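You operate a simulated robot arm through the tools that you are given. There is no shell and no other tool. Be economical: measure what you need, move in short steps, check, and stop when the job is done.

You are at the controls of a simulated robot arm. One attempt, no reset.

Task
Set all three rivets of the diode plate on the riveter.
Fine: one stroke each, fingers clear of the punch; turn the index knob a stop between strokes; the plate stays on the turntable.

Only the result counts: the job must be done as asked and must still hold three seconds after the hand-in. Knocking over, shifting, dropping, spilling or breaking anything else fails it.

Robot
A 6-joint arm with a two-finger parallel gripper, fixed in place. Base frame: the origin is at the foot of the arm, x ahead of it, y to its left, z up; the work surface is at about z = 880. Readings come in mm, degrees, newtons and seconds.
With the tool pointing down near the work surface it reaches from about 260 to 660 mm from the base axis. Its first joint turns from -66.0 to 66.0 degrees. Payload 2.9 kg.
The TCP is the grasp point between the finger pads, 30 mm short of the fingertips. In the tool frame z runs along the fingers and y along their closing line. The gripper opens to 110 mm. The fingers are 20 mm wide and 10 mm thick; the gripper's body (48 by 112 mm) begins 55 mm behind the TCP.
Orientation is that of the tool frame in the base frame, as a unit quaternion [x, y, z, w]. With the fingers straight down and closing along the base's y, the tool's x points along the base's -x, its y along +y and its z along -z.

Tools
- The arm moves only by the tool nudge_tool. Its argument "moves" is a list of rows, each a list of 7 numbers: the turn, a rotation vector about the tool's x, y, z in units of 4 degrees (1.0 is 4 degrees), then the shift along the tool's x, y, z in units of 50 mm (1.0 is 50 mm), then the opening, from 0 (shut) to 1 (fully open). In form: [[wx, wy, wz, dx, dy, dz, claw], ...]. A call has 1 to 12 rows; each row shifts and turns the commanded pose from where the row before left it, along the tool's axes as they then stand. A call with a number of a shift or a turn outside -1 to 1 is refused whole. A row lasts 0.2 s, in which the tool goes at most 50 mm and 8.6 degrees; a call with a longer step from one row to the next is refused whole, and so is a gripper value outside its range. Where a pose cannot be reached the arm comes as near as it can. A force on the tool above 40 N (or 10 N above the force at the start of the call, whichever is more), or a blocked arm, ends the call early, and 0.2 s more pass. Each finger travels about 108 mm/s and halts on what it meets, pressing with about 41 N; the grip force reading is that of the motor and also rises with nothing between the fingers. The clock runs only during rows and for 0.2 s after the last one: add rows that do not move to give the fingers time. The reply holds the time, the measured pose of the TCP, the force on the tool along the base axes, the opening and the grip force, in the units named above and with some noise, with the torque about the TCP (base axes, N m) and any sound that the robot's microphone picked up.
- Cameras (640 x 400 px; columns grow to the right, rows downward): "scene" is fixed at [87.4, 411.9, 1416.5]; the picture's right is [-0.84, -0.54, 0.00], its down [-0.13, 0.21, -0.97] and it looks along [0.52, -0.82, -0.25] (base axes); focal length 344 px, centre (320, 200). "wrist" rides on the gripper at [72, 17, -103] in the tool frame; the picture's right is [-0.23, 0.97, 0.00], its down [-0.76, -0.18, -0.62] and it looks along [-0.61, -0.14, 0.78] (tool axes); focal length 222 px, centre (320, 200). There is no depth. A picture from a camera that has moved, and an enlarged one, comes with that camera's place and axes in the base frame and with its lens. The place of the scene camera against the robot may be out by one fixed shift of up to 25 mm in any direction.
- snapshot(camera): a new picture of that camera. It takes no simulated time.
- close_up(camera, box): a new picture of the part [left, top, right, bottom] of that camera's present view, enlarged. It takes no simulated time.
- close_job(): hands the job in; it is judged then, once.

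Go step by step. Nothing tells you positions but the pictures and the camera data: compare them with the known pose of the tool, close in by small moves and look again before you grip or let go. The budget is 120 turns and 84 pictures, counting those below and the enlarged ones. Unless the task says otherwise, let go and move clear before handing in, and close with one line.

The tools are called after "Call:" by a JSON object that holds its "fn" and its "kwargs". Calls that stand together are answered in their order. nudge_tool: Moves the arm, as the interface text tells. Its arguments: {"type":"object","properties":{"moves":{"type":"array"}},"required":["moves"]} The other tools are called the same way: snapshot (camera) takes a picture; close_up (camera, box) takes an enlarged picture of a part of a camera's view; close_job () hands the job in.

At the start:

```text
clock: 0.0
eef_pos: [294.3, -117.8, 1336.2]
tcp_rot: [-0.001, 1.0, -0.001, 0.002]
contact_force: [0.1, 0.5, -0.5]
torque: [-0.03, 0.01, 0.02]
gripper_width: 109.6
gripper_force: 0.1
```

scene: 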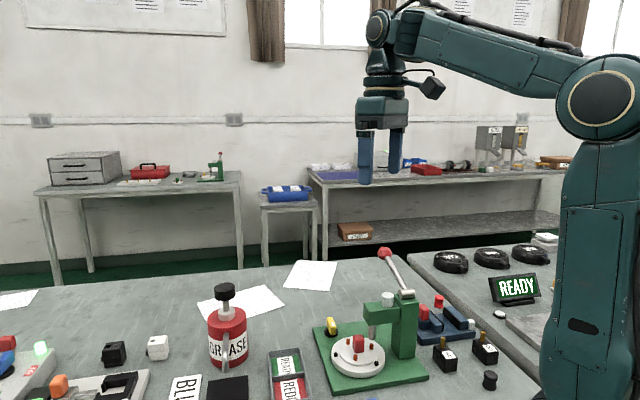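
wrist: 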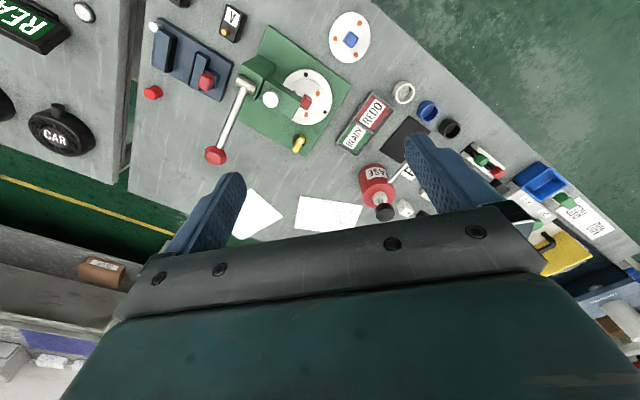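

I see a green riveter with a lever (red knob), a round turntable with rivets, and a yellow knob at the plate's corner. I'll look closer at both views first.

Call:
{"fn": "close_up", "kwargs": {"camera": "scene", "box": [290, 230, 510, 400]}}

Call:
{"fn": "close_up", "kwargs": {"camera": "wrist", "box": [180, 0, 400, 180]}}

```text
2.35 times, centred on (400, 315) of scene
camera zoom: at [87.4, 411.9, 1416.5], right [-0.84, -0.54, 0.0], down [-0.13, 0.21, -0.97], along [0.52, -0.82, -0.25], focal length 810 px, centre (132, -71)
```

zoom: 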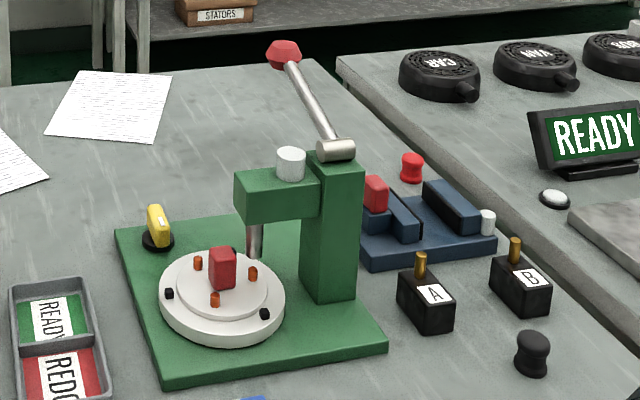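

```text
2.22 times, centred on (290, 90) of wrist
camera zoom: at [221.4, -102.0, 1439.2], right [0.23, 0.97, 0.0], down [0.76, -0.18, 0.63], along [0.61, -0.14, -0.78], focal length 494 px, centre (387, 444)
```

zoom: 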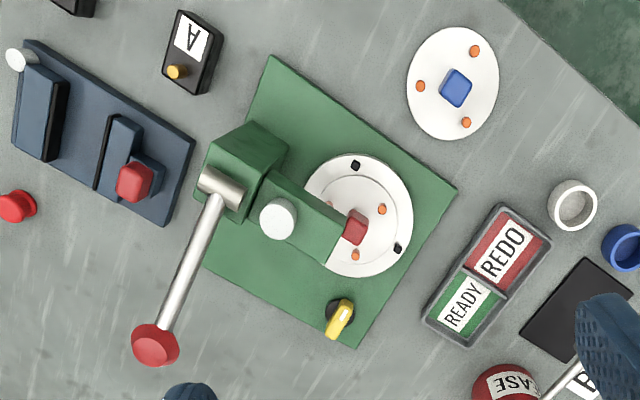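

The lever knob is near (390,-370,~1020) and the yellow index knob near (438,-204,~915). I'll move closer for a second wrist view to triangulate.

Call:
{"fn": "nudge_tool", "kwargs": {"moves": [[0, 0, 0, 0, -0.8, 0.5, 1], [0, 0, 0, 0, -0.8, 0.5, 1], [0, 0, 0, 0, -0.8, 0.5, 1], [0, 0, 0, 0, 0, 0, 1]]}}

Call:
{"fn": "snapshot", "kwargs": {"camera": "wrist"}}

Call:
{"fn": "snapshot", "kwargs": {"camera": "scene"}}

```text
clock: 1.0
eef_pos: [290.4, -239.4, 1260.0]
tcp_rot: [0.001, 1.0, -0.001, 0.002]
contact_force: [-0.3, -0.1, 0.2]
torque: [0.0, 0.03, 0.0]
gripper_width: 110.0
gripper_force: 0.0
```

```text
79 pictures are left
camera wrist: at [217.7, -221.7, 1363.9], right [0.23, 0.97, 0.0], down [0.76, -0.18, 0.63], along [0.61, -0.14, -0.78], focal length 222 px, centre (320, 200)
```

wrist: 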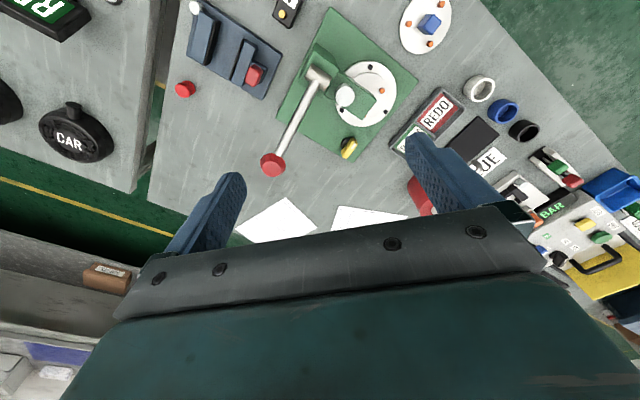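

```text
78 pictures are left
```

scene: 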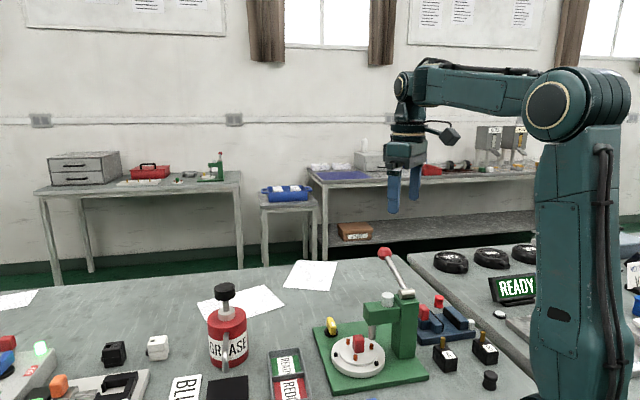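

Triangulation puts the lever knob at about (360,-324,1080), pivot at (272,-236,1040), and the turntable centre near (340,-161). Now I'll look closely at the turntable, punch and index knob.

Call:
{"fn": "close_up", "kwargs": {"camera": "wrist", "box": [260, 0, 440, 180]}}

Call:
{"fn": "close_up", "kwargs": {"camera": "scene", "box": [310, 280, 440, 390]}}

```text
2.22 times, centred on (350, 90) of wrist
camera zoom: at [217.7, -221.7, 1363.9], right [0.23, 0.97, 0.0], down [0.76, -0.18, 0.63], along [0.61, -0.14, -0.78], focal length 494 px, centre (253, 444)
```

zoom: 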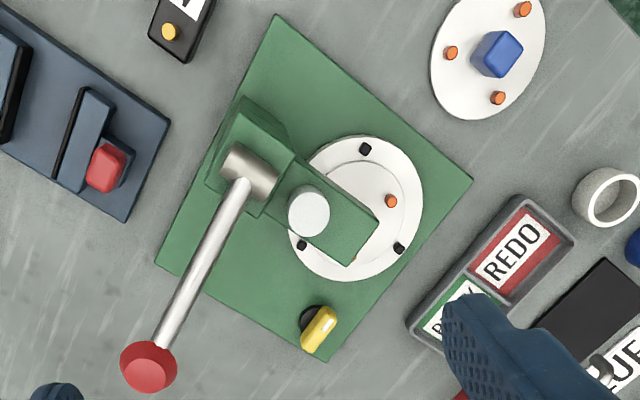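

```text
3.64 times, centred on (375, 335) of scene
camera zoom: at [87.4, 411.9, 1416.5], right [-0.84, -0.54, 0.0], down [-0.13, 0.21, -0.97], along [0.52, -0.82, -0.25], focal length 1251 px, centre (120, -291)
```

zoom: 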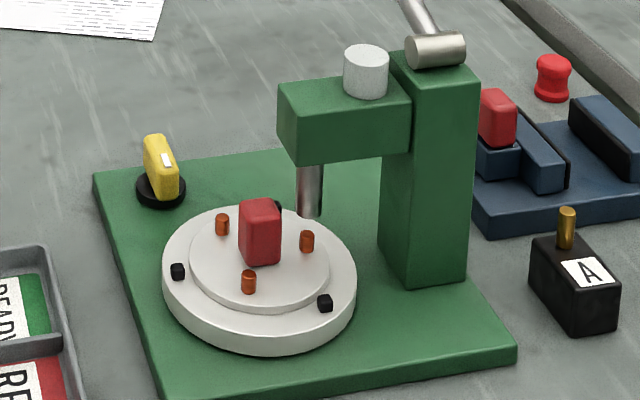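

The third rivet appears to sit under the punch already. I'll rotate the tool 45° so the fingers close along the lever's pivot axis, staying high.

Call:
{"fn": "nudge_tool", "kwargs": {"moves": [[0, 0, 1, 0, 0, 0, 1], [0, 0, 1, 0, 0, 0, 1], [0, 0, 1, 0, 0, 0, 1], [0, 0, 1, 0, 0, 0, 1], [0, 0, 1, 0, 0, 0, 1], [0, 0, 1, 0, 0, 0, 1], [0, 0, 1, 0, 0, 0, 1], [0, 0, 1, 0, 0, 0, 1], [0, 0, 1, 0, 0, 0, 1], [0, 0, 1, 0, 0, 0, 1], [0, 0, 1, 0, 0, 0, 1], [0, 0, 0.25, 0, 0, 0, 0.6]]}}

```text
clock: 3.6
eef_pos: [294.1, -238.9, 1261.5]
tcp_rot: [0.383, 0.924, 0.0, 0.002]
contact_force: [-0.4, 0.2, 0.0]
torque: [0.02, 0.01, 0.04]
gripper_width: 66.1
gripper_force: 0.1
```

Next I move above the lever knob and look again.

Call:
{"fn": "nudge_tool", "kwargs": {"moves": [[0, 0, 0, -0.71, -0.09, 0.5, 0.6], [0, 0, 0, -0.71, -0.09, 0.5, 0.6], [0, 0, 0, -0.71, -0.09, 0.5, 0.6], [0, 0, 0, 0, 0, 0, 0.6]]}}

Call:
{"fn": "snapshot", "kwargs": {"camera": "wrist"}}

Call:
{"fn": "close_up", "kwargs": {"camera": "scene", "box": [310, 150, 470, 390]}}

```text
clock: 4.6
eef_pos: [362.9, -321.0, 1186.1]
tcp_rot: [0.382, 0.924, 0.0, 0.001]
contact_force: [-0.6, -0.2, 0.3]
torque: [-0.01, 0.01, -0.01]
gripper_width: 66.0
gripper_force: 0.0
```

```text
75 pictures are left
camera wrist: at [323.2, -259.6, 1289.2], right [0.85, 0.53, 0.0], down [0.41, -0.66, 0.63], along [0.33, -0.53, -0.78], focal length 222 px, centre (320, 200)
```

wrist: 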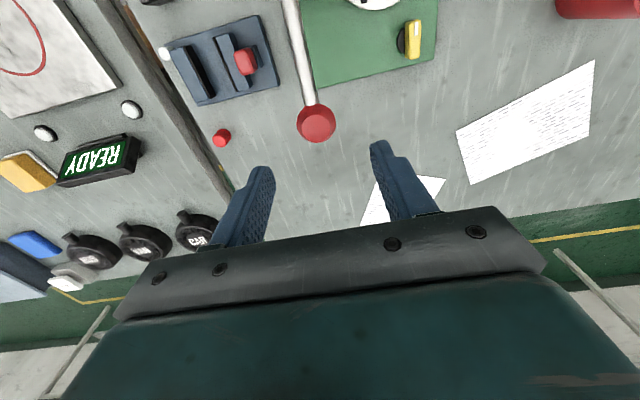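

```text
1.67 times, centred on (390, 270) of scene
camera zoom: at [87.4, 411.9, 1416.5], right [-0.84, -0.54, 0.0], down [-0.13, 0.21, -0.97], along [0.52, -0.82, -0.25], focal length 573 px, centre (203, 83)
```

zoom: 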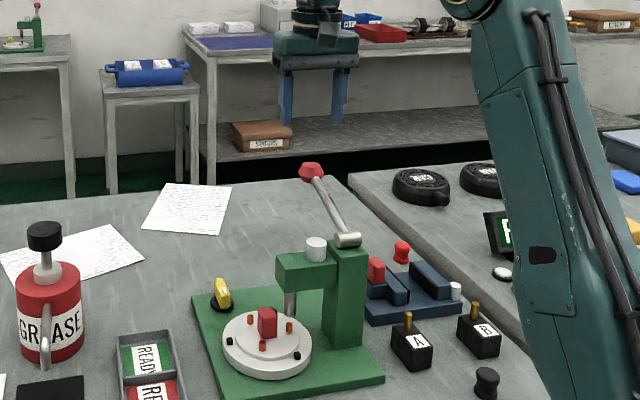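

The knob fix agrees: about (359,-324,1080). I descend to straddle it.

Call:
{"fn": "nudge_tool", "kwargs": {"moves": [[0, 0, 0, 0, -0.1, 0.6, 0.6], [0, 0, 0, 0, 0, 0.6, 0.6], [0, 0, 0, 0, 0, 0.5, 0.6], [0, 0, 0, 0, 0, 0.4, 0.6], [0, 0, 0, 0, 0, 0, 0.6]]}}

Call:
{"fn": "snapshot", "kwargs": {"camera": "wrist"}}

Call:
{"fn": "close_up", "kwargs": {"camera": "scene", "box": [330, 190, 450, 300]}}

```text
clock: 5.8
eef_pos: [358.9, -325.8, 1082.5]
tcp_rot: [0.382, 0.924, 0.0, 0.002]
contact_force: [-0.2, 0.4, 1.0]
torque: [-0.01, 0.0, 0.05]
gripper_width: 65.8
gripper_force: 0.0
```

```text
73 pictures are left
camera wrist: at [318.9, -263.2, 1186.6], right [0.85, 0.53, 0.0], down [0.41, -0.66, 0.62], along [0.33, -0.53, -0.78], focal length 222 px, centre (320, 200)
```

wrist: 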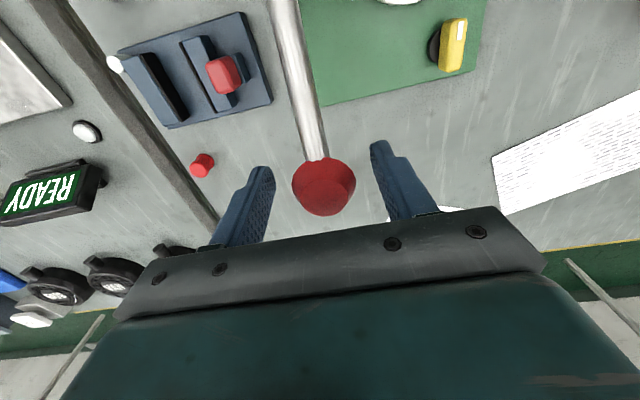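

```text
3.64 times, centred on (390, 245) of scene
camera zoom: at [87.4, 411.9, 1416.5], right [-0.84, -0.54, 0.0], down [-0.13, 0.21, -0.97], along [0.52, -0.82, -0.25], focal length 1251 px, centre (66, 36)
```

zoom: 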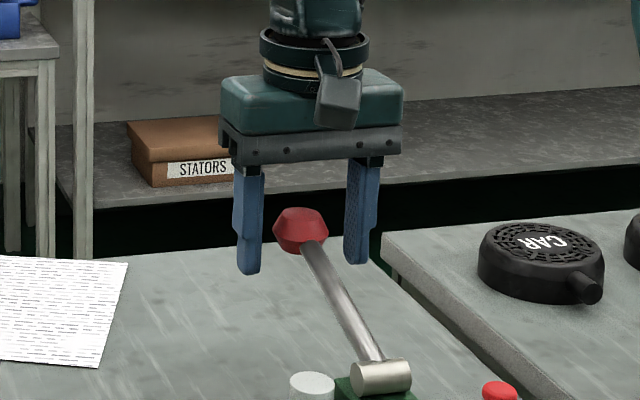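

The knob is between the fingers; I close on it.

Call:
{"fn": "nudge_tool", "kwargs": {"moves": [[0, 0, 0, 0, 0, 0, 0], [0, 0, 0, 0, 0, 0, 0], [0, 0, 0, 0, 0, 0, 0]]}}

Call:
{"fn": "close_up", "kwargs": {"camera": "scene", "box": [330, 190, 450, 300]}}

```text
clock: 6.6
eef_pos: [360.8, -324.8, 1082.1]
tcp_rot: [0.38, 0.925, 0.0, 0.002]
contact_force: [17.3, 15.7, -3.6]
torque: [-0.06, -0.3, 0.13]
gripper_width: 35.2
gripper_force: 44.5
```

```text
3.64 times, centred on (390, 245) of scene
camera zoom: at [87.9, 412.4, 1416.3], right [-0.84, -0.54, 0.0], down [-0.13, 0.21, -0.97], along [0.52, -0.82, -0.25], focal length 1251 px, centre (66, 36)
```

zoom: 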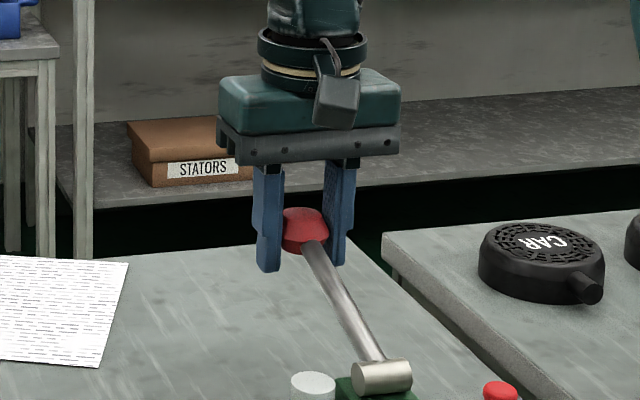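

The knob is gripped with a side load of about 23 N, so the grip is a few mm off centre. I relieve that first.

Call:
{"fn": "nudge_tool", "kwargs": {"moves": [[0, 0, 0, 0, 0.06, 0, 0], [0, 0, 0, 0, 0, 0, 0]]}}

```text
clock: 7.2
eef_pos: [360.4, -323.9, 1083.6]
tcp_rot: [0.383, 0.924, 0.001, 0.001]
contact_force: [7.1, 5.2, 9.2]
torque: [0.74, 0.7, 0.27]
gripper_width: 35.3
gripper_force: 44.9
```

Now I start pulling the lever down along its arc, in small steps.

Call:
{"fn": "nudge_tool", "kwargs": {"moves": [[0, 0, 0, -0.033, 0, 0.1, 0], [0, 0, 0, -0.032, 0, 0.1, 0], [0, 0, 0, -0.03, 0, 0.1, 0], [0, 0, 0, -0.025, 0, 0.1, 0], [0, 0, 0, 0, 0, 0, 0]]}}

```text
clock: 8.4
eef_pos: [363.6, -328.9, 1061.3]
tcp_rot: [0.382, 0.924, 0.0, 0.002]
contact_force: [5.3, 17.4, 9.7]
torque: [0.85, 0.8, 0.04]
gripper_width: 34.8
gripper_force: 44.7
```

The lever follows with about 10 N of upward spring. I continue.

Call:
{"fn": "nudge_tool", "kwargs": {"moves": [[0, 0, 0, 0, 0, 0.1, 0], [0, 0, 0, 0, 0, 0.1, 0], [0, 0, 0, 0, 0, 0.1, 0], [0, 0, 0, 0, 0, 0.1, 0], [0, 0, 0, 0, 0, 0, 0]]}}

Call:
{"fn": "close_up", "kwargs": {"camera": "scene", "box": [310, 220, 450, 390]}}

```text
clock: 9.6
eef_pos: [364.5, -330.8, 1041.0]
tcp_rot: [0.382, 0.924, 0.0, 0.004]
contact_force: [19.6, 1.9, 12.1]
torque: [0.75, 0.77, -0.08]
gripper_width: 35.1
gripper_force: 44.7
```

```text
2.35 times, centred on (380, 305) of scene
camera zoom: at [87.9, 412.0, 1416.4], right [-0.84, -0.54, 0.0], down [-0.13, 0.21, -0.97], along [0.52, -0.82, -0.25], focal length 810 px, centre (179, -47)
```

zoom: 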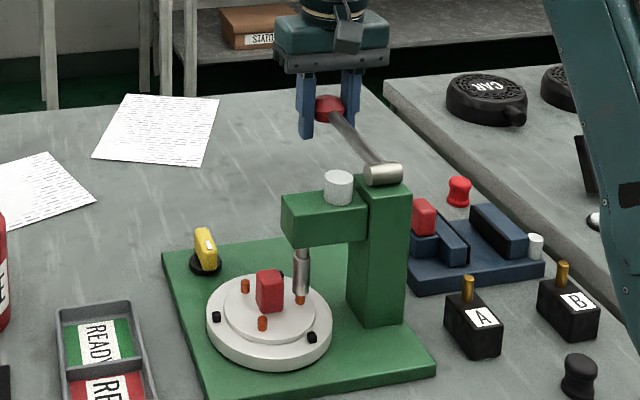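

The punch is coming down onto the rivet. I check alignment closely before the final press.

Call:
{"fn": "close_up", "kwargs": {"camera": "scene", "box": [345, 310, 405, 370]}}

Call:
{"fn": "nudge_tool", "kwargs": {"moves": [[0, 0, 0, 0, 0, 0.1, 0], [0, 0, 0, 0.01, 0, 0.1, 0], [0, 0, 0, 0, 0, 0, 0]]}}

Call:
{"fn": "close_up", "kwargs": {"camera": "scene", "box": [345, 310, 405, 370]}}

```text
6.67 times, centred on (375, 340) of scene
camera zoom: at [87.9, 412.0, 1416.4], right [-0.84, -0.54, 0.0], down [-0.13, 0.21, -0.97], along [0.52, -0.82, -0.25], focal length 2294 px, centre (-47, -733)
```

zoom: 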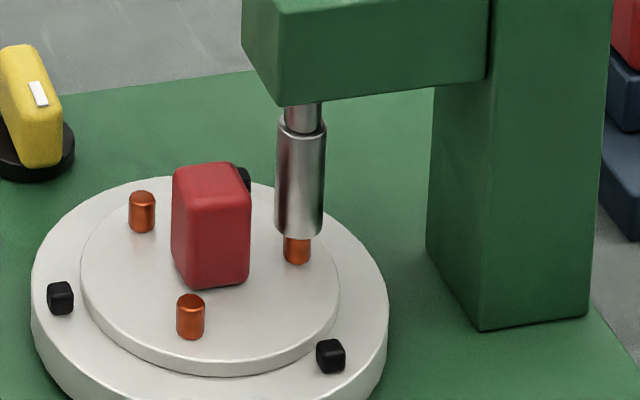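

```text
clock: 10.4
eef_pos: [364.2, -328.7, 1032.2]
tcp_rot: [0.383, 0.924, 0.0, 0.003]
contact_force: [20.9, 0.3, 10.7]
torque: [0.74, 0.8, -0.04]
gripper_width: 35.4
gripper_force: 45.2
```

```text
6.67 times, centred on (375, 340) of scene
camera zoom: at [87.9, 412.0, 1416.4], right [-0.84, -0.54, 0.0], down [-0.13, 0.21, -0.97], along [0.52, -0.82, -0.25], focal length 2294 px, centre (-47, -733)
```

zoom: 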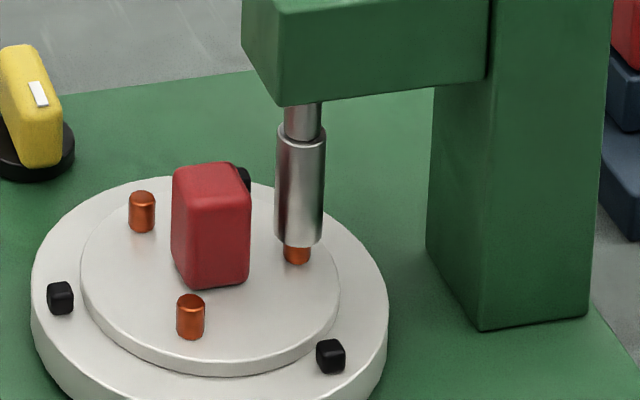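

Alignment is good and the stroke continues. I relieve some side load on the way.

Call:
{"fn": "nudge_tool", "kwargs": {"moves": [[0, 0, 0, -0.03, 0.04, 0.1, 0], [0, 0, 0, 0.0, 0, 0.1, 0], [0, 0, 0, 0.01, 0, 0.1, 0], [0, 0, 0, 0.015, 0, 0.1, 0], [0, 0, 0, 0, 0, 0, 0]]}}

Call:
{"fn": "close_up", "kwargs": {"camera": "scene", "box": [345, 310, 405, 370]}}

```text
clock: 11.6
eef_pos: [364.0, -328.6, 1013.6]
tcp_rot: [0.385, 0.923, -0.002, 0.004]
contact_force: [-17.1, -4.1, 29.9]
torque: [-0.01, -0.06, -0.03]
gripper_width: 35.2
gripper_force: 45.1
```

```text
6.67 times, centred on (375, 340) of scene
camera zoom: at [86.6, 412.1, 1416.4], right [-0.84, -0.54, 0.0], down [-0.13, 0.21, -0.97], along [0.52, -0.82, -0.25], focal length 2294 px, centre (-47, -733)
```

zoom: 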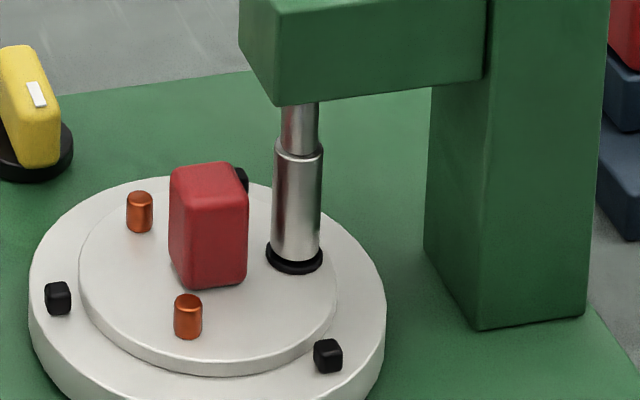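

The rivet looks flattened into a dark ring and resistance rose to 30 N. I press just slightly further to be sure of the bottom.

Call:
{"fn": "nudge_tool", "kwargs": {"moves": [[0, 0, 0, 0.01, 0, 0.06, 0], [0, 0, 0, 0, 0, 0, 0]]}}

Call:
{"fn": "close_up", "kwargs": {"camera": "scene", "box": [345, 310, 405, 370]}}

```text
clock: 12.2
eef_pos: [364.4, -328.2, 1010.1]
tcp_rot: [0.384, 0.923, -0.001, 0.006]
contact_force: [-16.4, -17.8, 31.2]
torque: [-0.04, -0.17, 0.0]
gripper_width: 35.1
gripper_force: 45.1
```

```text
6.67 times, centred on (375, 340) of scene
camera zoom: at [86.6, 411.7, 1416.6], right [-0.84, -0.54, 0.0], down [-0.13, 0.21, -0.97], along [0.52, -0.82, -0.25], focal length 2294 px, centre (-47, -733)
```

zoom: 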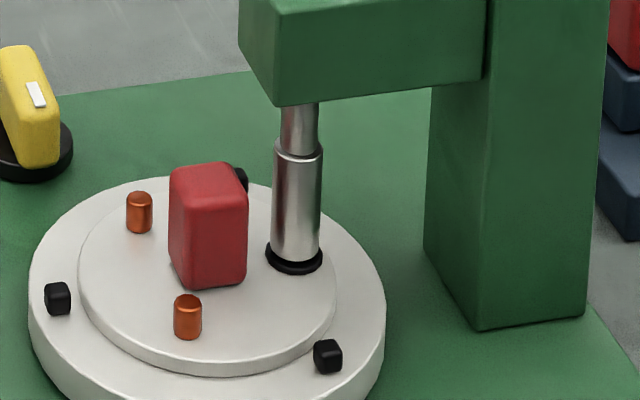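

The punch stays bottomed on a formed head. I raise the lever back along the arc.

Call:
{"fn": "nudge_tool", "kwargs": {"moves": [[0, 0, 0, -0.02, 0, -0.16, 0], [0, 0, 0, -0.01, 0, -0.2, 0], [0, 0, 0, 0, 0, -0.2, 0], [0, 0, 0, 0.0, 0, -0.2, 0], [0, 0, 0, 0.0, 0, -0.2, 0], [0, 0, 0, 0.05, 0, -0.2, 0], [0, 0, 0, 0.06, 0, -0.2, 0], [0, 0, 0, 0, 0, -0.1, 0], [0, 0, 0, 0, 0, 0, 0]]}}

Call:
{"fn": "close_up", "kwargs": {"camera": "scene", "box": [310, 220, 450, 390]}}

Call:
{"fn": "close_up", "kwargs": {"camera": "scene", "box": [345, 310, 405, 370]}}

```text
clock: 14.2
eef_pos: [359.6, -326.1, 1079.7]
tcp_rot: [0.382, 0.924, 0.002, -0.001]
contact_force: [-11.0, -16.0, -31.1]
torque: [0.15, -0.03, 0.04]
gripper_width: 35.0
gripper_force: 45.6
```

```text
2.35 times, centred on (380, 305) of scene
camera zoom: at [87.4, 411.0, 1416.7], right [-0.84, -0.54, 0.0], down [-0.13, 0.21, -0.97], along [0.52, -0.82, -0.25], focal length 810 px, centre (179, -47)
```

zoom: 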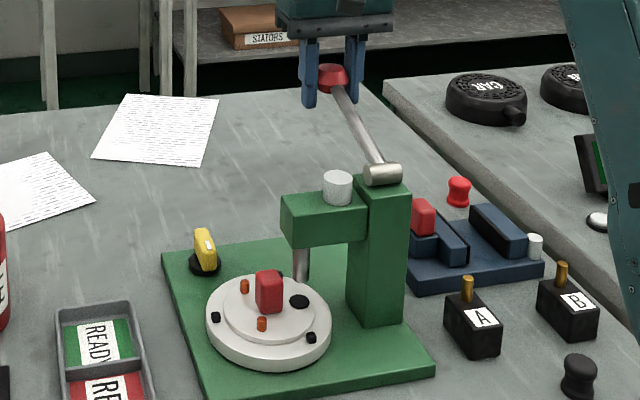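

```text
6.67 times, centred on (375, 340) of scene
camera zoom: at [87.4, 411.0, 1416.7], right [-0.84, -0.54, 0.0], down [-0.13, 0.21, -0.97], along [0.52, -0.82, -0.25], focal length 2294 px, centre (-47, -733)
```

zoom: 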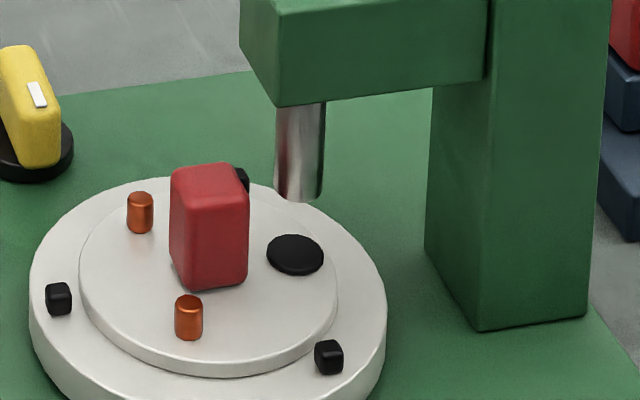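

The first rivet is set (flat dark head) and the lever is back at its top stop. I relieve the load, open and lift off.

Call:
{"fn": "nudge_tool", "kwargs": {"moves": [[0, 0, 0, 0, -0.04, 0.06, 0], [0, 0, 0, 0, 0, 0, 0.6], [0, 0, 0, 0, 0, 0, 0.6], [0, 0, 0, 0, 0, -0.5, 0.6], [0, 0, 0, 0, 0, -1, 0.6], [0, 0, 0, 0, 0, -0.8, 0.6], [0, 0, 0, 0, 0, 0, 0.6]]}}

Call:
{"fn": "snapshot", "kwargs": {"camera": "wrist"}}

```text
clock: 15.8
eef_pos: [355.1, -327.6, 1195.6]
tcp_rot: [0.384, 0.924, 0.001, 0.003]
contact_force: [-0.6, -0.5, 0.5]
torque: [-0.01, 0.03, 0.01]
gripper_width: 65.8
gripper_force: 0.0
```

```text
63 pictures are left
camera wrist: at [316.1, -264.0, 1298.5], right [0.85, 0.53, 0.0], down [0.41, -0.66, 0.63], along [0.33, -0.53, -0.78], focal length 222 px, centre (320, 200)
```

wrist: 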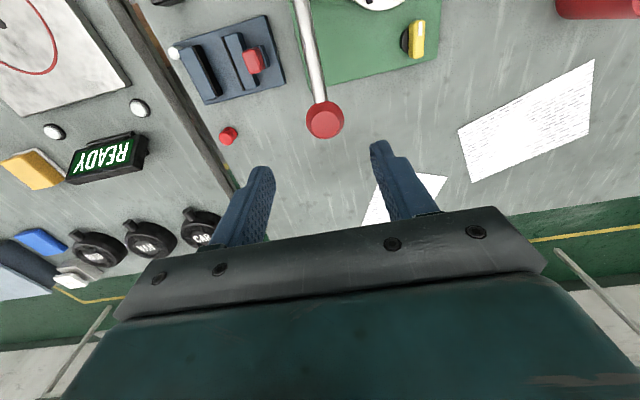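

The index knob's wing is aligned with the machine, so the current yaw fits to clasp it. I move above it at about (440,-206).

Call:
{"fn": "nudge_tool", "kwargs": {"moves": [[0, 0, 0, 0.13, 0.73, 0, 0.6], [0, 0, 0, 0.13, 0.73, 0, 0.5], [0, 0, 0, 0.13, 0.73, 0, 0.4], [0, 0, 0, 0.13, 0.73, 0, 0.4], [0, 0, 0, 0, 0, 0.9, 0.4], [0, 0, 0, 0, 0, 0.9, 0.4], [0, 0, 0, 0, 0, 0.9, 0.4], [0, 0, 0, 0, 0, 0, 0.4]]}}

Call:
{"fn": "snapshot", "kwargs": {"camera": "wrist"}}

Call:
{"fn": "close_up", "kwargs": {"camera": "scene", "box": [280, 220, 420, 390]}}

```text
clock: 17.6
eef_pos: [442.8, -207.2, 1059.7]
tcp_rot: [0.382, 0.924, 0.0, 0.002]
contact_force: [-0.1, 0.2, -0.5]
torque: [-0.01, 0.0, -0.01]
gripper_width: 44.1
gripper_force: 0.0
```

```text
62 pictures are left
camera wrist: at [403.7, -144.3, 1163.3], right [0.85, 0.53, 0.0], down [0.41, -0.66, 0.63], along [0.33, -0.53, -0.78], focal length 222 px, centre (320, 200)
```

wrist: 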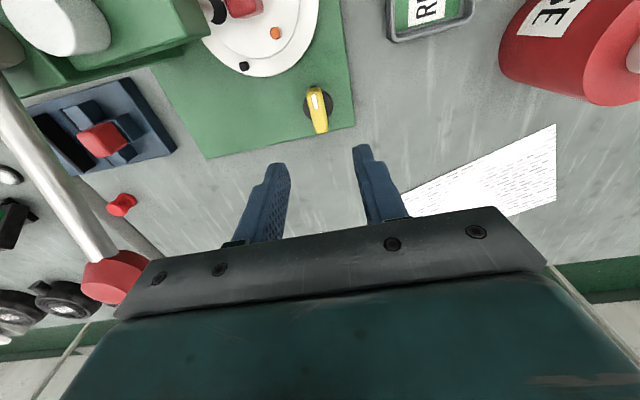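

```text
2.35 times, centred on (350, 305) of scene
camera zoom: at [87.4, 411.9, 1416.5], right [-0.84, -0.54, 0.0], down [-0.13, 0.21, -0.97], along [0.52, -0.82, -0.25], focal length 810 px, centre (249, -47)
```

zoom: 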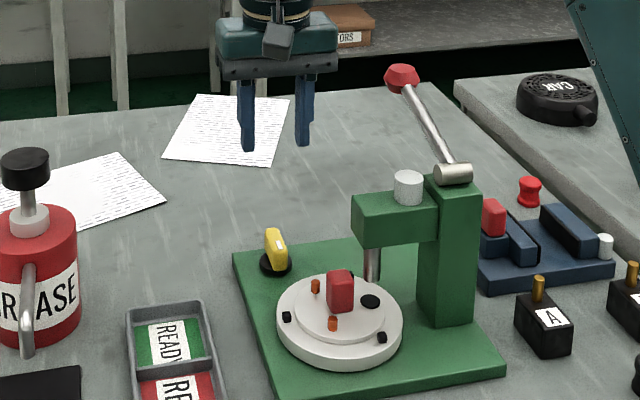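

Call:
{"fn": "close_up", "kwargs": {"camera": "wrist", "box": [280, 70, 360, 150]}}

```text
5.00 times, centred on (320, 110) of wrist
camera zoom: at [403.7, -144.3, 1163.3], right [0.85, 0.53, 0.0], down [0.41, -0.66, 0.63], along [0.33, -0.53, -0.78], focal length 1111 px, centre (320, 650)
```

zoom: 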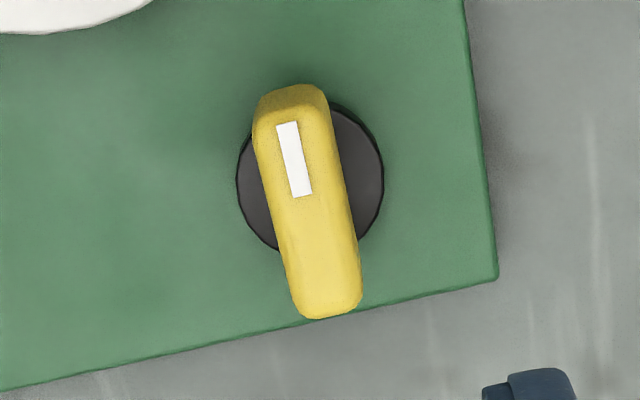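

The wing is centred near (442,-209), aligned with the tool's x, top near z≈915. I descend around it in two stages.

Call:
{"fn": "nudge_tool", "kwargs": {"moves": [[0, 0, 0, -0.02, -0.05, 0.8, 0.4], [0, 0, 0, 0, 0, 0.8, 0.4], [0, 0, 0, 0, 0, 0.6, 0.4], [0, 0, 0, 0, 0, 0.24, 0.4], [0, 0, 0, 0, 0, 0, 0.4]]}}

Call:
{"fn": "snapshot", "kwargs": {"camera": "wrist"}}

Call:
{"fn": "close_up", "kwargs": {"camera": "scene", "box": [290, 270, 380, 360]}}

```text
clock: 18.8
eef_pos: [442.0, -207.4, 936.9]
tcp_rot: [0.382, 0.924, 0.0, 0.002]
contact_force: [0.1, 0.7, 0.1]
torque: [0.0, -0.01, 0.03]
gripper_width: 44.0
gripper_force: 0.0
```

```text
59 pictures are left
camera wrist: at [402.5, -144.0, 1040.4], right [0.85, 0.53, 0.0], down [0.41, -0.66, 0.63], along [0.33, -0.53, -0.78], focal length 222 px, centre (320, 200)
```

wrist: 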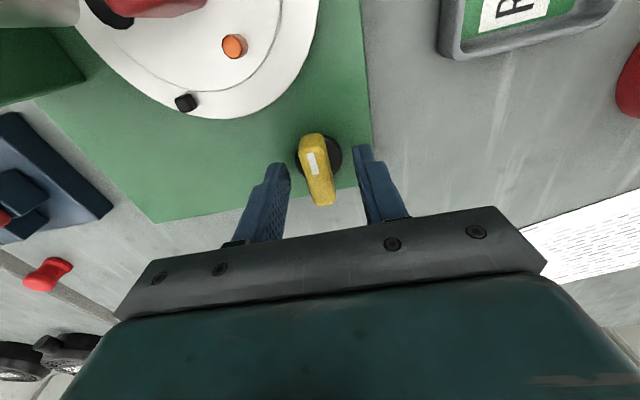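

```text
4.44 times, centred on (335, 315) of scene
camera zoom: at [87.4, 411.9, 1416.5], right [-0.84, -0.54, 0.0], down [-0.13, 0.21, -0.97], along [0.52, -0.82, -0.25], focal length 1529 px, centre (253, -311)
```

zoom: 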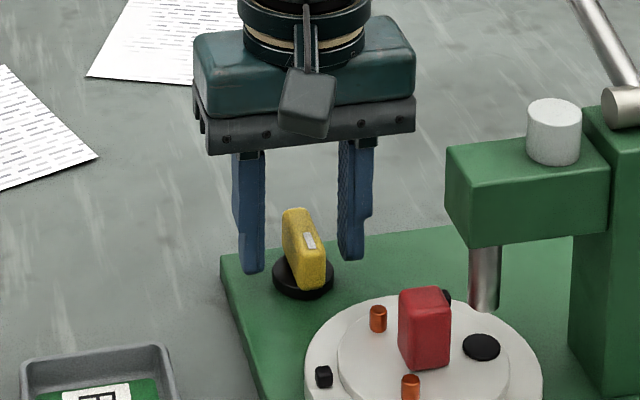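

The fingers straddle the wing nicely. I lower 9 mm and close on it.

Call:
{"fn": "nudge_tool", "kwargs": {"moves": [[0, 0, 0, -0.02, -0.03, 0.17, 0.4], [0, 0, 0, 0, 0, 0, 0.4], [0, 0, 0, 0, 0, 0, 0.1], [0, 0, 0, 0, 0, 0, 0], [0, 0, 0, 0, 0, 0, 0]]}}

Call:
{"fn": "close_up", "kwargs": {"camera": "scene", "box": [290, 270, 380, 360]}}

```text
clock: 20.0
eef_pos: [443.0, -209.2, 927.8]
tcp_rot: [0.383, 0.924, 0.0, 0.002]
contact_force: [1.8, 0.5, -4.6]
torque: [-0.21, -0.1, 0.02]
gripper_width: 33.6
gripper_force: 45.2
```

```text
4.44 times, centred on (335, 315) of scene
camera zoom: at [87.5, 411.9, 1416.5], right [-0.84, -0.54, 0.0], down [-0.13, 0.21, -0.97], along [0.52, -0.82, -0.25], focal length 1529 px, centre (253, -311)
```

zoom: 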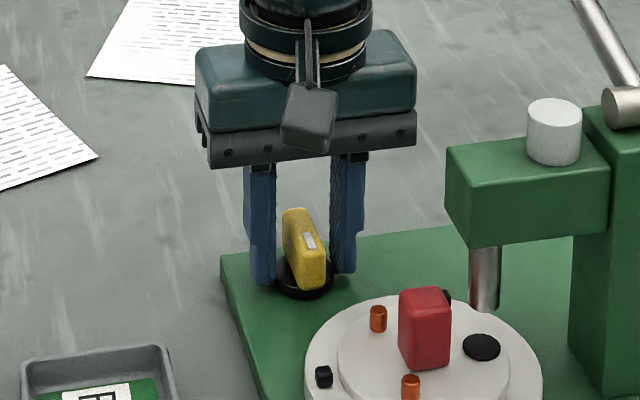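

The fingers closed on the black disc (33.6 mm), not the wing. I open, rise 8 mm and close again.

Call:
{"fn": "nudge_tool", "kwargs": {"moves": [[0, 0, 0, 0, 0, 0, 0.4], [0, 0, 0, 0, 0, 0, 0.4], [0, 0, 0, 0, 0, -0.15, 0.4], [0, 0, 0, 0, 0, 0, 0.3], [0, 0, 0, 0, 0, 0, 0], [0, 0, 0, 0, 0, 0, 0]]}}

Call:
{"fn": "close_up", "kwargs": {"camera": "scene", "box": [290, 270, 380, 360]}}

```text
clock: 21.4
eef_pos: [442.1, -208.2, 936.0]
tcp_rot: [0.383, 0.924, 0.0, 0.001]
contact_force: [-4.7, -3.3, 3.7]
torque: [-0.01, 0.37, 0.07]
gripper_width: 15.9
gripper_force: 45.1
```

```text
4.44 times, centred on (335, 315) of scene
camera zoom: at [87.2, 411.8, 1416.5], right [-0.84, -0.54, 0.0], down [-0.13, 0.21, -0.97], along [0.52, -0.82, -0.25], focal length 1529 px, centre (253, -311)
```

zoom: 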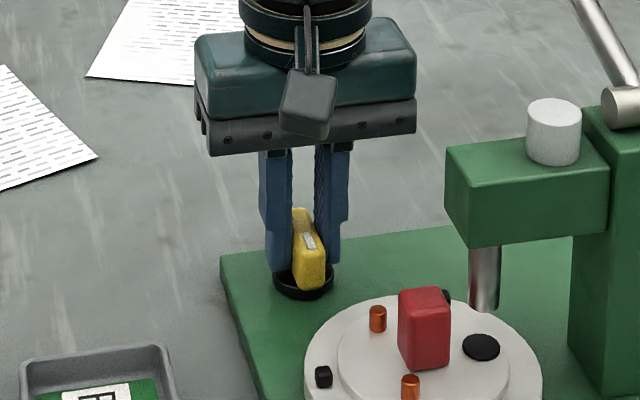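

Now the wing is gripped (15.9 mm). I try a gentle clockwise turn of 12° and watch the torque and turntable.

Call:
{"fn": "nudge_tool", "kwargs": {"moves": [[0, 0, 1, 0, 0, 0, 0], [0, 0, 1, 0, 0, 0, 0], [0, 0, 1, 0, 0, 0, 0], [0, 0, 0, 0, 0, 0, 0]]}}

Call:
{"fn": "close_up", "kwargs": {"camera": "scene", "box": [310, 290, 420, 390]}}

```text
clock: 22.4
eef_pos: [442.5, -209.4, 935.0]
tcp_rot: [0.478, 0.878, 0.0, 0.002]
contact_force: [-8.4, -16.9, -1.2]
torque: [-0.6, -0.1, 1.29]
gripper_width: 20.1
gripper_force: 45.0
```

```text
4.00 times, centred on (365, 340) of scene
camera zoom: at [87.2, 411.4, 1416.6], right [-0.84, -0.54, 0.0], down [-0.13, 0.21, -0.97], along [0.52, -0.82, -0.25], focal length 1376 px, centre (140, -360)
```

zoom: 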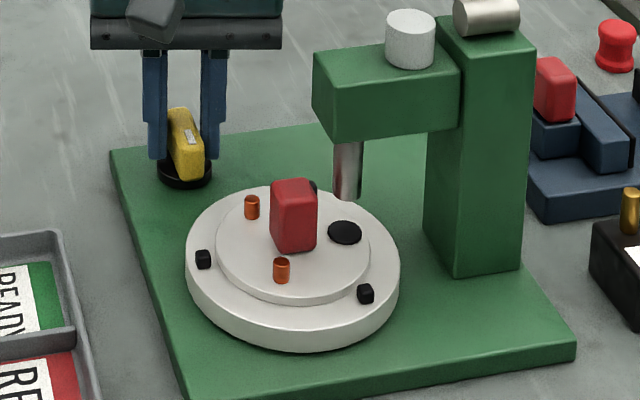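

Clockwise, the knob refuses and the fingers just pivot open on the wing. I turn back and try counterclockwise.

Call:
{"fn": "nudge_tool", "kwargs": {"moves": [[0, 0, -1, 0, 0, 0, 0], [0, 0, -1, 0, 0, 0, 0], [0, 0, -1, 0, 0, 0, 0], [0, 0, -1, 0, 0, 0, 0], [0, 0, -1, 0, 0, 0, 0], [0, 0, -1, 0, 0, 0, 0], [0, 0, 0, 0, 0, 0, 0]]}}

Call:
{"fn": "close_up", "kwargs": {"camera": "scene", "box": [310, 290, 420, 390]}}

```text
clock: 24.0
eef_pos: [442.0, -208.2, 935.8]
tcp_rot: [0.284, 0.959, -0.001, 0.0]
contact_force: [-27.9, -10.7, 7.9]
torque: [-0.34, -0.11, 0.04]
gripper_width: 15.7
gripper_force: 45.2
```

```text
4.00 times, centred on (365, 340) of scene
camera zoom: at [86.5, 411.7, 1416.6], right [-0.84, -0.54, 0.0], down [-0.13, 0.21, -0.97], along [0.52, -0.82, -0.25], focal length 1376 px, centre (140, -360)
```

zoom: 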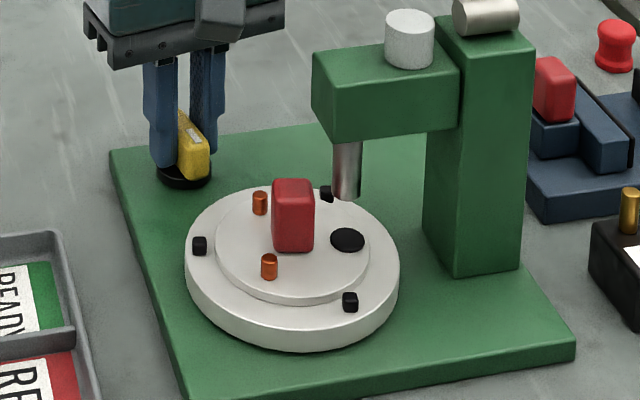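

Counterclockwise turns freely and the table indexes 1:1, so a stop is probably 120°. I relieve side load and continue, watching camera clearance to the riveter arm.

Call:
{"fn": "nudge_tool", "kwargs": {"moves": [[0, 0, 0, 0.02, -0.03, 0, 0], [0, 0, -1, 0, 0, 0, 0], [0, 0, -1, 0, 0, 0, 0], [0, 0, -1, 0, 0, 0, 0], [0, 0, -1, 0, 0, 0, 0], [0, 0, 0, 0, 0, 0, 0]]}}

Call:
{"fn": "close_up", "kwargs": {"camera": "scene", "box": [300, 250, 440, 390]}}

Call:
{"fn": "snapshot", "kwargs": {"camera": "wrist"}}

```text
clock: 25.4
eef_pos: [442.5, -208.2, 934.7]
tcp_rot: [0.147, 0.989, -0.001, 0.002]
contact_force: [-9.6, -4.2, 4.0]
torque: [0.3, 1.53, 0.02]
gripper_width: 15.8
gripper_force: 45.0
```

```text
2.86 times, centred on (370, 320) of scene
camera zoom: at [87.2, 411.8, 1416.5], right [-0.84, -0.54, 0.0], down [-0.13, 0.21, -0.97], along [0.52, -0.82, -0.25], focal length 983 px, centre (177, -143)
```

zoom: 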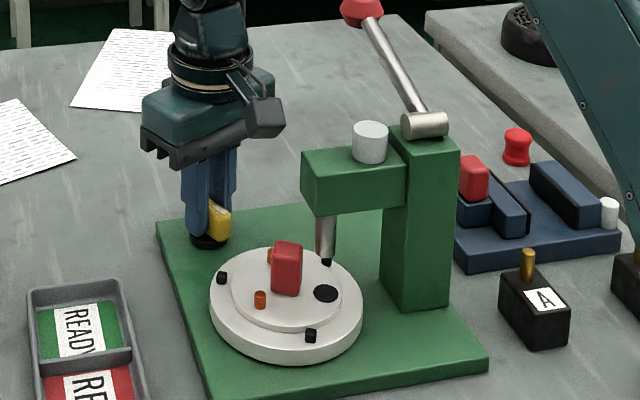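

```text
52 pictures are left
camera wrist: at [377.8, -171.8, 1038.5], right [0.5, 0.87, 0.0], down [0.68, -0.39, 0.63], along [0.54, -0.31, -0.78], focal length 222 px, centre (320, 200)
```

wrist: 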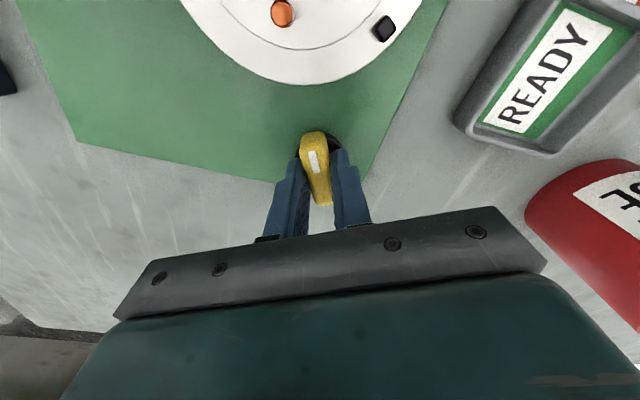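

The camera clears the arm by a modest margin, both outward and above. I continue in small steps past the closest point.

Call:
{"fn": "nudge_tool", "kwargs": {"moves": [[0, 0, -1, 0, 0, 0, 0], [0, 0, -1, 0, 0, 0, 0], [0, 0, -1, 0, 0, 0, 0], [0, 0, 0, 0, 0, 0, 0]]}}

Call:
{"fn": "close_up", "kwargs": {"camera": "scene", "box": [300, 250, 440, 390]}}

```text
clock: 26.4
eef_pos: [442.3, -208.7, 935.4]
tcp_rot: [0.041, 0.999, 0.001, 0.001]
contact_force: [-12.6, 15.6, -0.8]
torque: [0.03, -1.09, 0.03]
gripper_width: 15.8
gripper_force: 44.9
```

```text
2.86 times, centred on (370, 320) of scene
camera zoom: at [87.1, 412.3, 1416.4], right [-0.84, -0.54, 0.0], down [-0.13, 0.21, -0.97], along [0.52, -0.82, -0.25], focal length 983 px, centre (177, -143)
```

zoom: 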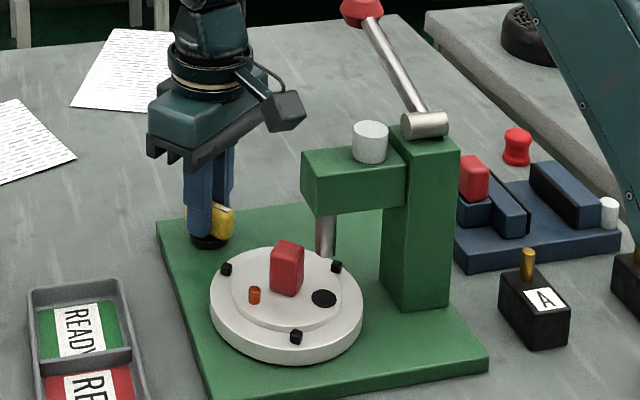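

Still clear. I continue turning.

Call:
{"fn": "nudge_tool", "kwargs": {"moves": [[0, 0, -1, 0, 0, 0, 0], [0, 0, -1, 0, 0, 0, 0], [0, 0, -1, 0, 0, 0, 0], [0, 0, -1, 0, 0, 0, 0], [0, 0, -1, 0, 0, 0, 0], [0, 0, 0, 0, 0, 0, 0]]}}

Call:
{"fn": "close_up", "kwargs": {"camera": "scene", "box": [300, 250, 440, 390]}}

```text
clock: 27.8
eef_pos: [443.0, -207.8, 935.5]
tcp_rot: [-0.132, 0.991, 0.0, 0.002]
contact_force: [-6.3, 20.9, 6.0]
torque: [0.29, 0.54, 0.01]
gripper_width: 15.7
gripper_force: 45.3
```

```text
2.86 times, centred on (370, 320) of scene
camera zoom: at [87.2, 412.5, 1416.3], right [-0.84, -0.54, 0.0], down [-0.13, 0.21, -0.97], along [0.52, -0.82, -0.25], focal length 983 px, centre (177, -143)
```

zoom: 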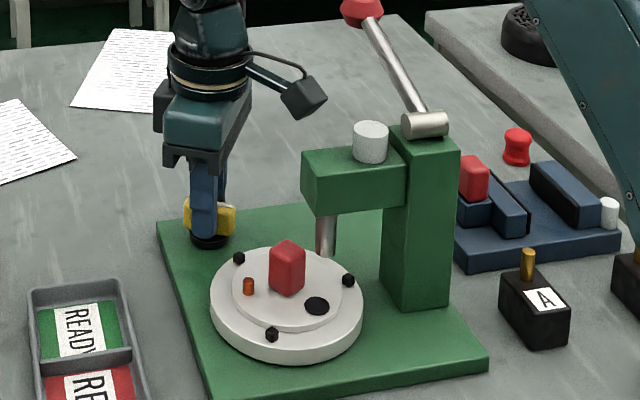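

Halfway (60°). I relieve side load slightly and continue.

Call:
{"fn": "nudge_tool", "kwargs": {"moves": [[0, 0, 0, 0, 0.03, 0, 0], [0, 0, -1, 0, 0, 0, 0], [0, 0, -1, 0, 0, 0, 0], [0, 0, -1, 0, 0, 0, 0], [0, 0, -1, 0, 0, 0, 0], [0, 0, -1, 0, 0, 0, 0], [0, 0, -1, 0, 0, 0, 0], [0, 0, -1, 0, 0, 0, 0], [0, 0, -1, 0, 0, 0, 0], [0, 0, 0, 0, 0, 0, 0]]}}

Call:
{"fn": "close_up", "kwargs": {"camera": "scene", "box": [300, 250, 440, 390]}}

```text
clock: 30.0
eef_pos: [441.8, -207.5, 933.5]
tcp_rot: [-0.4, 0.917, -0.001, 0.002]
contact_force: [14.5, 7.5, -10.5]
torque: [0.9, -0.33, -0.02]
gripper_width: 15.7
gripper_force: 44.9
```

```text
2.86 times, centred on (370, 320) of scene
camera zoom: at [87.9, 412.0, 1416.4], right [-0.84, -0.54, 0.0], down [-0.13, 0.21, -0.97], along [0.52, -0.82, -0.25], focal length 983 px, centre (177, -143)
```

zoom: 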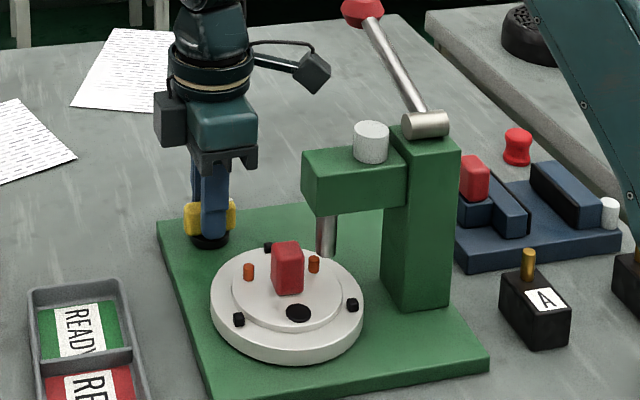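

About 92° turned; the next rivet is approaching the punch. I turn the last 28° or so, feeling for the stop.

Call:
{"fn": "nudge_tool", "kwargs": {"moves": [[0, 0, -1, 0, 0, 0, 0], [0, 0, -1, 0, 0, 0, 0], [0, 0, -1, 0, 0, 0, 0], [0, 0, -1, 0, 0, 0, 0], [0, 0, -1, 0, 0, 0, 0], [0, 0, -1, 0, 0, 0, 0], [0, 0, -1, 0, 0, 0, 0], [0, 0, 0, 0, 0, 0, 0]]}}

Call:
{"fn": "close_up", "kwargs": {"camera": "scene", "box": [330, 300, 420, 390]}}

```text
clock: 31.8
eef_pos: [441.5, -207.3, 935.7]
tcp_rot: [-0.609, 0.793, -0.001, 0.0]
contact_force: [7.1, 1.6, -10.3]
torque: [1.24, -0.16, 0.02]
gripper_width: 15.7
gripper_force: 45.3
```

```text
4.44 times, centred on (375, 345) of scene
camera zoom: at [87.7, 411.8, 1416.5], right [-0.84, -0.54, 0.0], down [-0.13, 0.21, -0.97], along [0.52, -0.82, -0.25], focal length 1529 px, centre (76, -444)
```

zoom: 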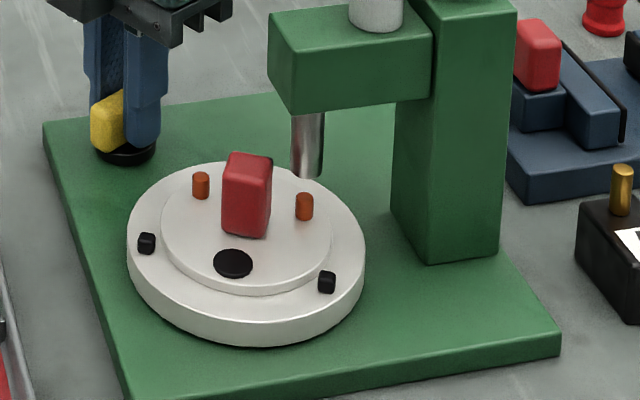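

Rotated exactly 120°; the next rivet sits where the first one was. I release, lift clear, and check the table stays.

Call:
{"fn": "nudge_tool", "kwargs": {"moves": [[0, 0, 0, 0, 0, 0, 0.35], [0, 0, 0, 0, 0, 0, 0.35], [0, 0, 0, 0, 0, -0.6, 0.35], [0, 0, 0, 0, 0, -1, 0.35], [0, 0, 0, 0, 0, -1, 0.35], [0, 0, 0, 0, 0, -1, 0.35], [0, 0, 0, 0, 0, -1, 0.35], [0, 0, 0, 0, 0, -0.7, 0.35], [0, 0, 0, 0, 0, 0, 0.35]]}}

Call:
{"fn": "close_up", "kwargs": {"camera": "scene", "box": [330, 300, 420, 390]}}

```text
clock: 33.8
eef_pos: [441.7, -207.0, 1198.7]
tcp_rot: [-0.609, 0.793, -0.001, 0.001]
contact_force: [0.5, -0.4, 0.1]
torque: [0.0, -0.02, -0.02]
gripper_width: 38.5
gripper_force: 0.0
```

```text
4.44 times, centred on (375, 345) of scene
camera zoom: at [87.4, 411.9, 1416.5], right [-0.84, -0.54, 0.0], down [-0.13, 0.21, -0.97], along [0.52, -0.82, -0.25], focal length 1529 px, centre (76, -444)
```

zoom: 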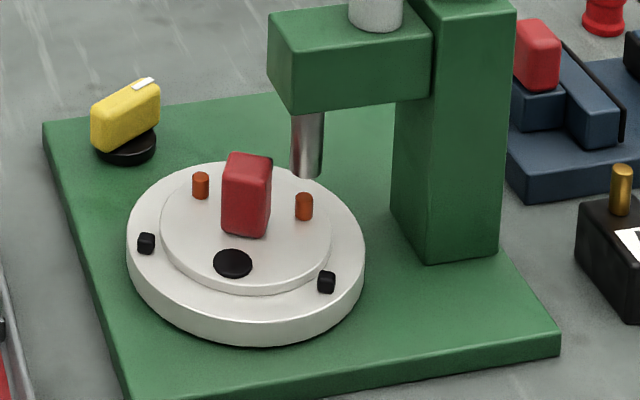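

The table holds at its stop. I turn the wrist back +120° up high.

Call:
{"fn": "nudge_tool", "kwargs": {"moves": [[0, 0, 1, 0, 0, 0, 0.6], [0, 0, 1, 0, 0, 0, 0.6], [0, 0, 1, 0, 0, 0, 0.6], [0, 0, 1, 0, 0, 0, 0.6], [0, 0, 1, 0, 0, 0, 0.6], [0, 0, 1, 0, 0, 0, 0.6], [0, 0, 1, 0, 0, 0, 0.6], [0, 0, 1, 0, 0, 0, 0.6], [0, 0, 1, 0, 0, 0, 0.6], [0, 0, 1, 0, 0, 0, 0.6], [0, 0, 1, 0, 0, 0, 0.6], [0, 0, 1, 0, 0, 0, 0.6]]}}

Call:
{"fn": "nudge_tool", "kwargs": {"moves": [[0, 0, 1, 0, 0, 0, 0.6], [0, 0, 1, 0, 0, 0, 0.6], [0, 0, 1, 0, 0, 0, 0.6], [0, 0, 1, 0, 0, 0, 0.6], [0, 0, 1, 0, 0, 0, 0.6], [0, 0, 1, 0, 0, 0, 0.6], [0, 0, 1, 0, 0, 0, 0.6], [0, 0, 1, 0, 0, 0, 0.6], [0, 0, 1, 0, 0, 0, 0.6], [0, 0, 1, 0, 0, 0, 0.6], [0, 0, 1, 0, 0, 0, 0.6], [0, 0, 1, 0, 0, 0, 0.6]]}}

Call:
{"fn": "nudge_tool", "kwargs": {"moves": [[0, 0, 1, 0, 0, 0, 0.6], [0, 0, 1, 0, 0, 0, 0.6], [0, 0, 1, 0, 0, 0, 0.6], [0, 0, 1, 0, 0, 0, 0.6], [0, 0, 1, 0, 0, 0, 0.6], [0, 0, 1, 0, 0, 0, 0.6], [0, 0, 0, 0, 0, 0, 0.6]]}}

```text
clock: 36.4
eef_pos: [442.2, -208.3, 1199.5]
tcp_rot: [-0.233, 0.972, -0.001, 0.001]
contact_force: [0.3, 0.6, 0.0]
torque: [-0.01, 0.02, 0.0]
gripper_width: 66.2
gripper_force: 0.0
```

```text
clock: 39.0
eef_pos: [441.5, -207.9, 1200.4]
tcp_rot: [0.184, 0.983, 0.0, 0.001]
contact_force: [0.1, 0.5, 0.7]
torque: [-0.03, 0.0, -0.01]
gripper_width: 66.1
gripper_force: 0.0
```

```text
clock: 40.6
eef_pos: [440.9, -206.9, 1201.3]
tcp_rot: [0.383, 0.924, -0.001, 0.002]
contact_force: [-1.3, -0.1, -0.6]
torque: [-0.02, 0.04, 0.01]
gripper_width: 66.2
gripper_force: 0.0
```

Now back to the lever knob, first overhead and then straight down around it.

Call:
{"fn": "nudge_tool", "kwargs": {"moves": [[0, 0, 0, -0.13, -0.7, 0, 0.6], [0, 0, 0, -0.13, -0.7, 0, 0.6], [0, 0, 0, -0.13, -0.7, 0, 0.6], [0, 0, 0, -0.12, -0.69, 0, 0.6], [0, 0, 0, 0, 0, 0.4, 0.6], [0, 0, 0, 0, 0, 0, 0.6]]}}

Call:
{"fn": "snapshot", "kwargs": {"camera": "wrist"}}

```text
clock: 42.0
eef_pos: [360.1, -325.4, 1180.1]
tcp_rot: [0.383, 0.924, 0.001, 0.002]
contact_force: [0.1, -1.3, -0.6]
torque: [-0.01, 0.0, -0.05]
gripper_width: 66.1
gripper_force: 0.0
```

```text
46 pictures are left
camera wrist: at [320.8, -262.2, 1283.6], right [0.85, 0.53, 0.0], down [0.41, -0.66, 0.62], along [0.33, -0.53, -0.78], focal length 222 px, centre (320, 200)
```

wrist: 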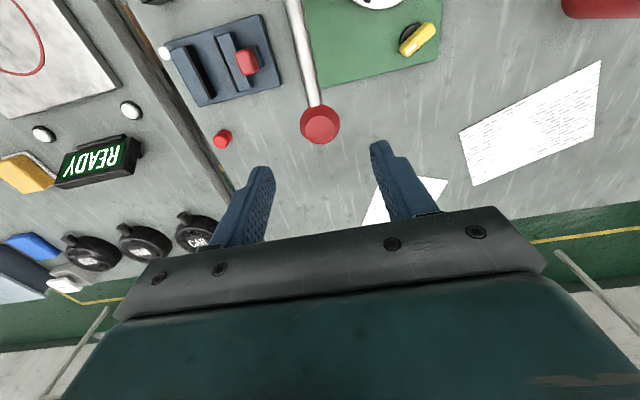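

Aligned as before. I descend and grip the knob.

Call:
{"fn": "nudge_tool", "kwargs": {"moves": [[0, 0, 0, 0, 0.04, 0.6, 0.6], [0, 0, 0, 0, 0, 0.6, 0.6], [0, 0, 0, 0, 0, 0.5, 0.6], [0, 0, 0, 0, 0, 0.24, 0.6], [0, 0, 0, 0, 0, 0, 0.6], [0, 0, 0, 0, 0, 0, 0], [0, 0, 0, 0, 0, 0, 0], [0, 0, 0, 0, 0, 0, 0]]}}

Call:
{"fn": "close_up", "kwargs": {"camera": "scene", "box": [310, 220, 450, 390]}}

```text
clock: 43.8
eef_pos: [359.0, -323.7, 1081.0]
tcp_rot: [0.387, 0.922, -0.001, 0.0]
contact_force: [-23.5, -24.6, -4.7]
torque: [-0.46, -0.4, -0.22]
gripper_width: 35.1
gripper_force: 44.7
```

```text
2.35 times, centred on (380, 305) of scene
camera zoom: at [86.7, 411.1, 1416.8], right [-0.84, -0.54, 0.0], down [-0.13, 0.21, -0.97], along [0.52, -0.82, -0.25], focal length 810 px, centre (179, -47)
```

zoom: 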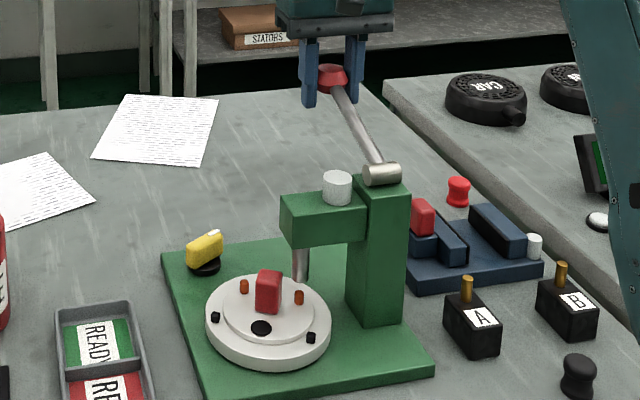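

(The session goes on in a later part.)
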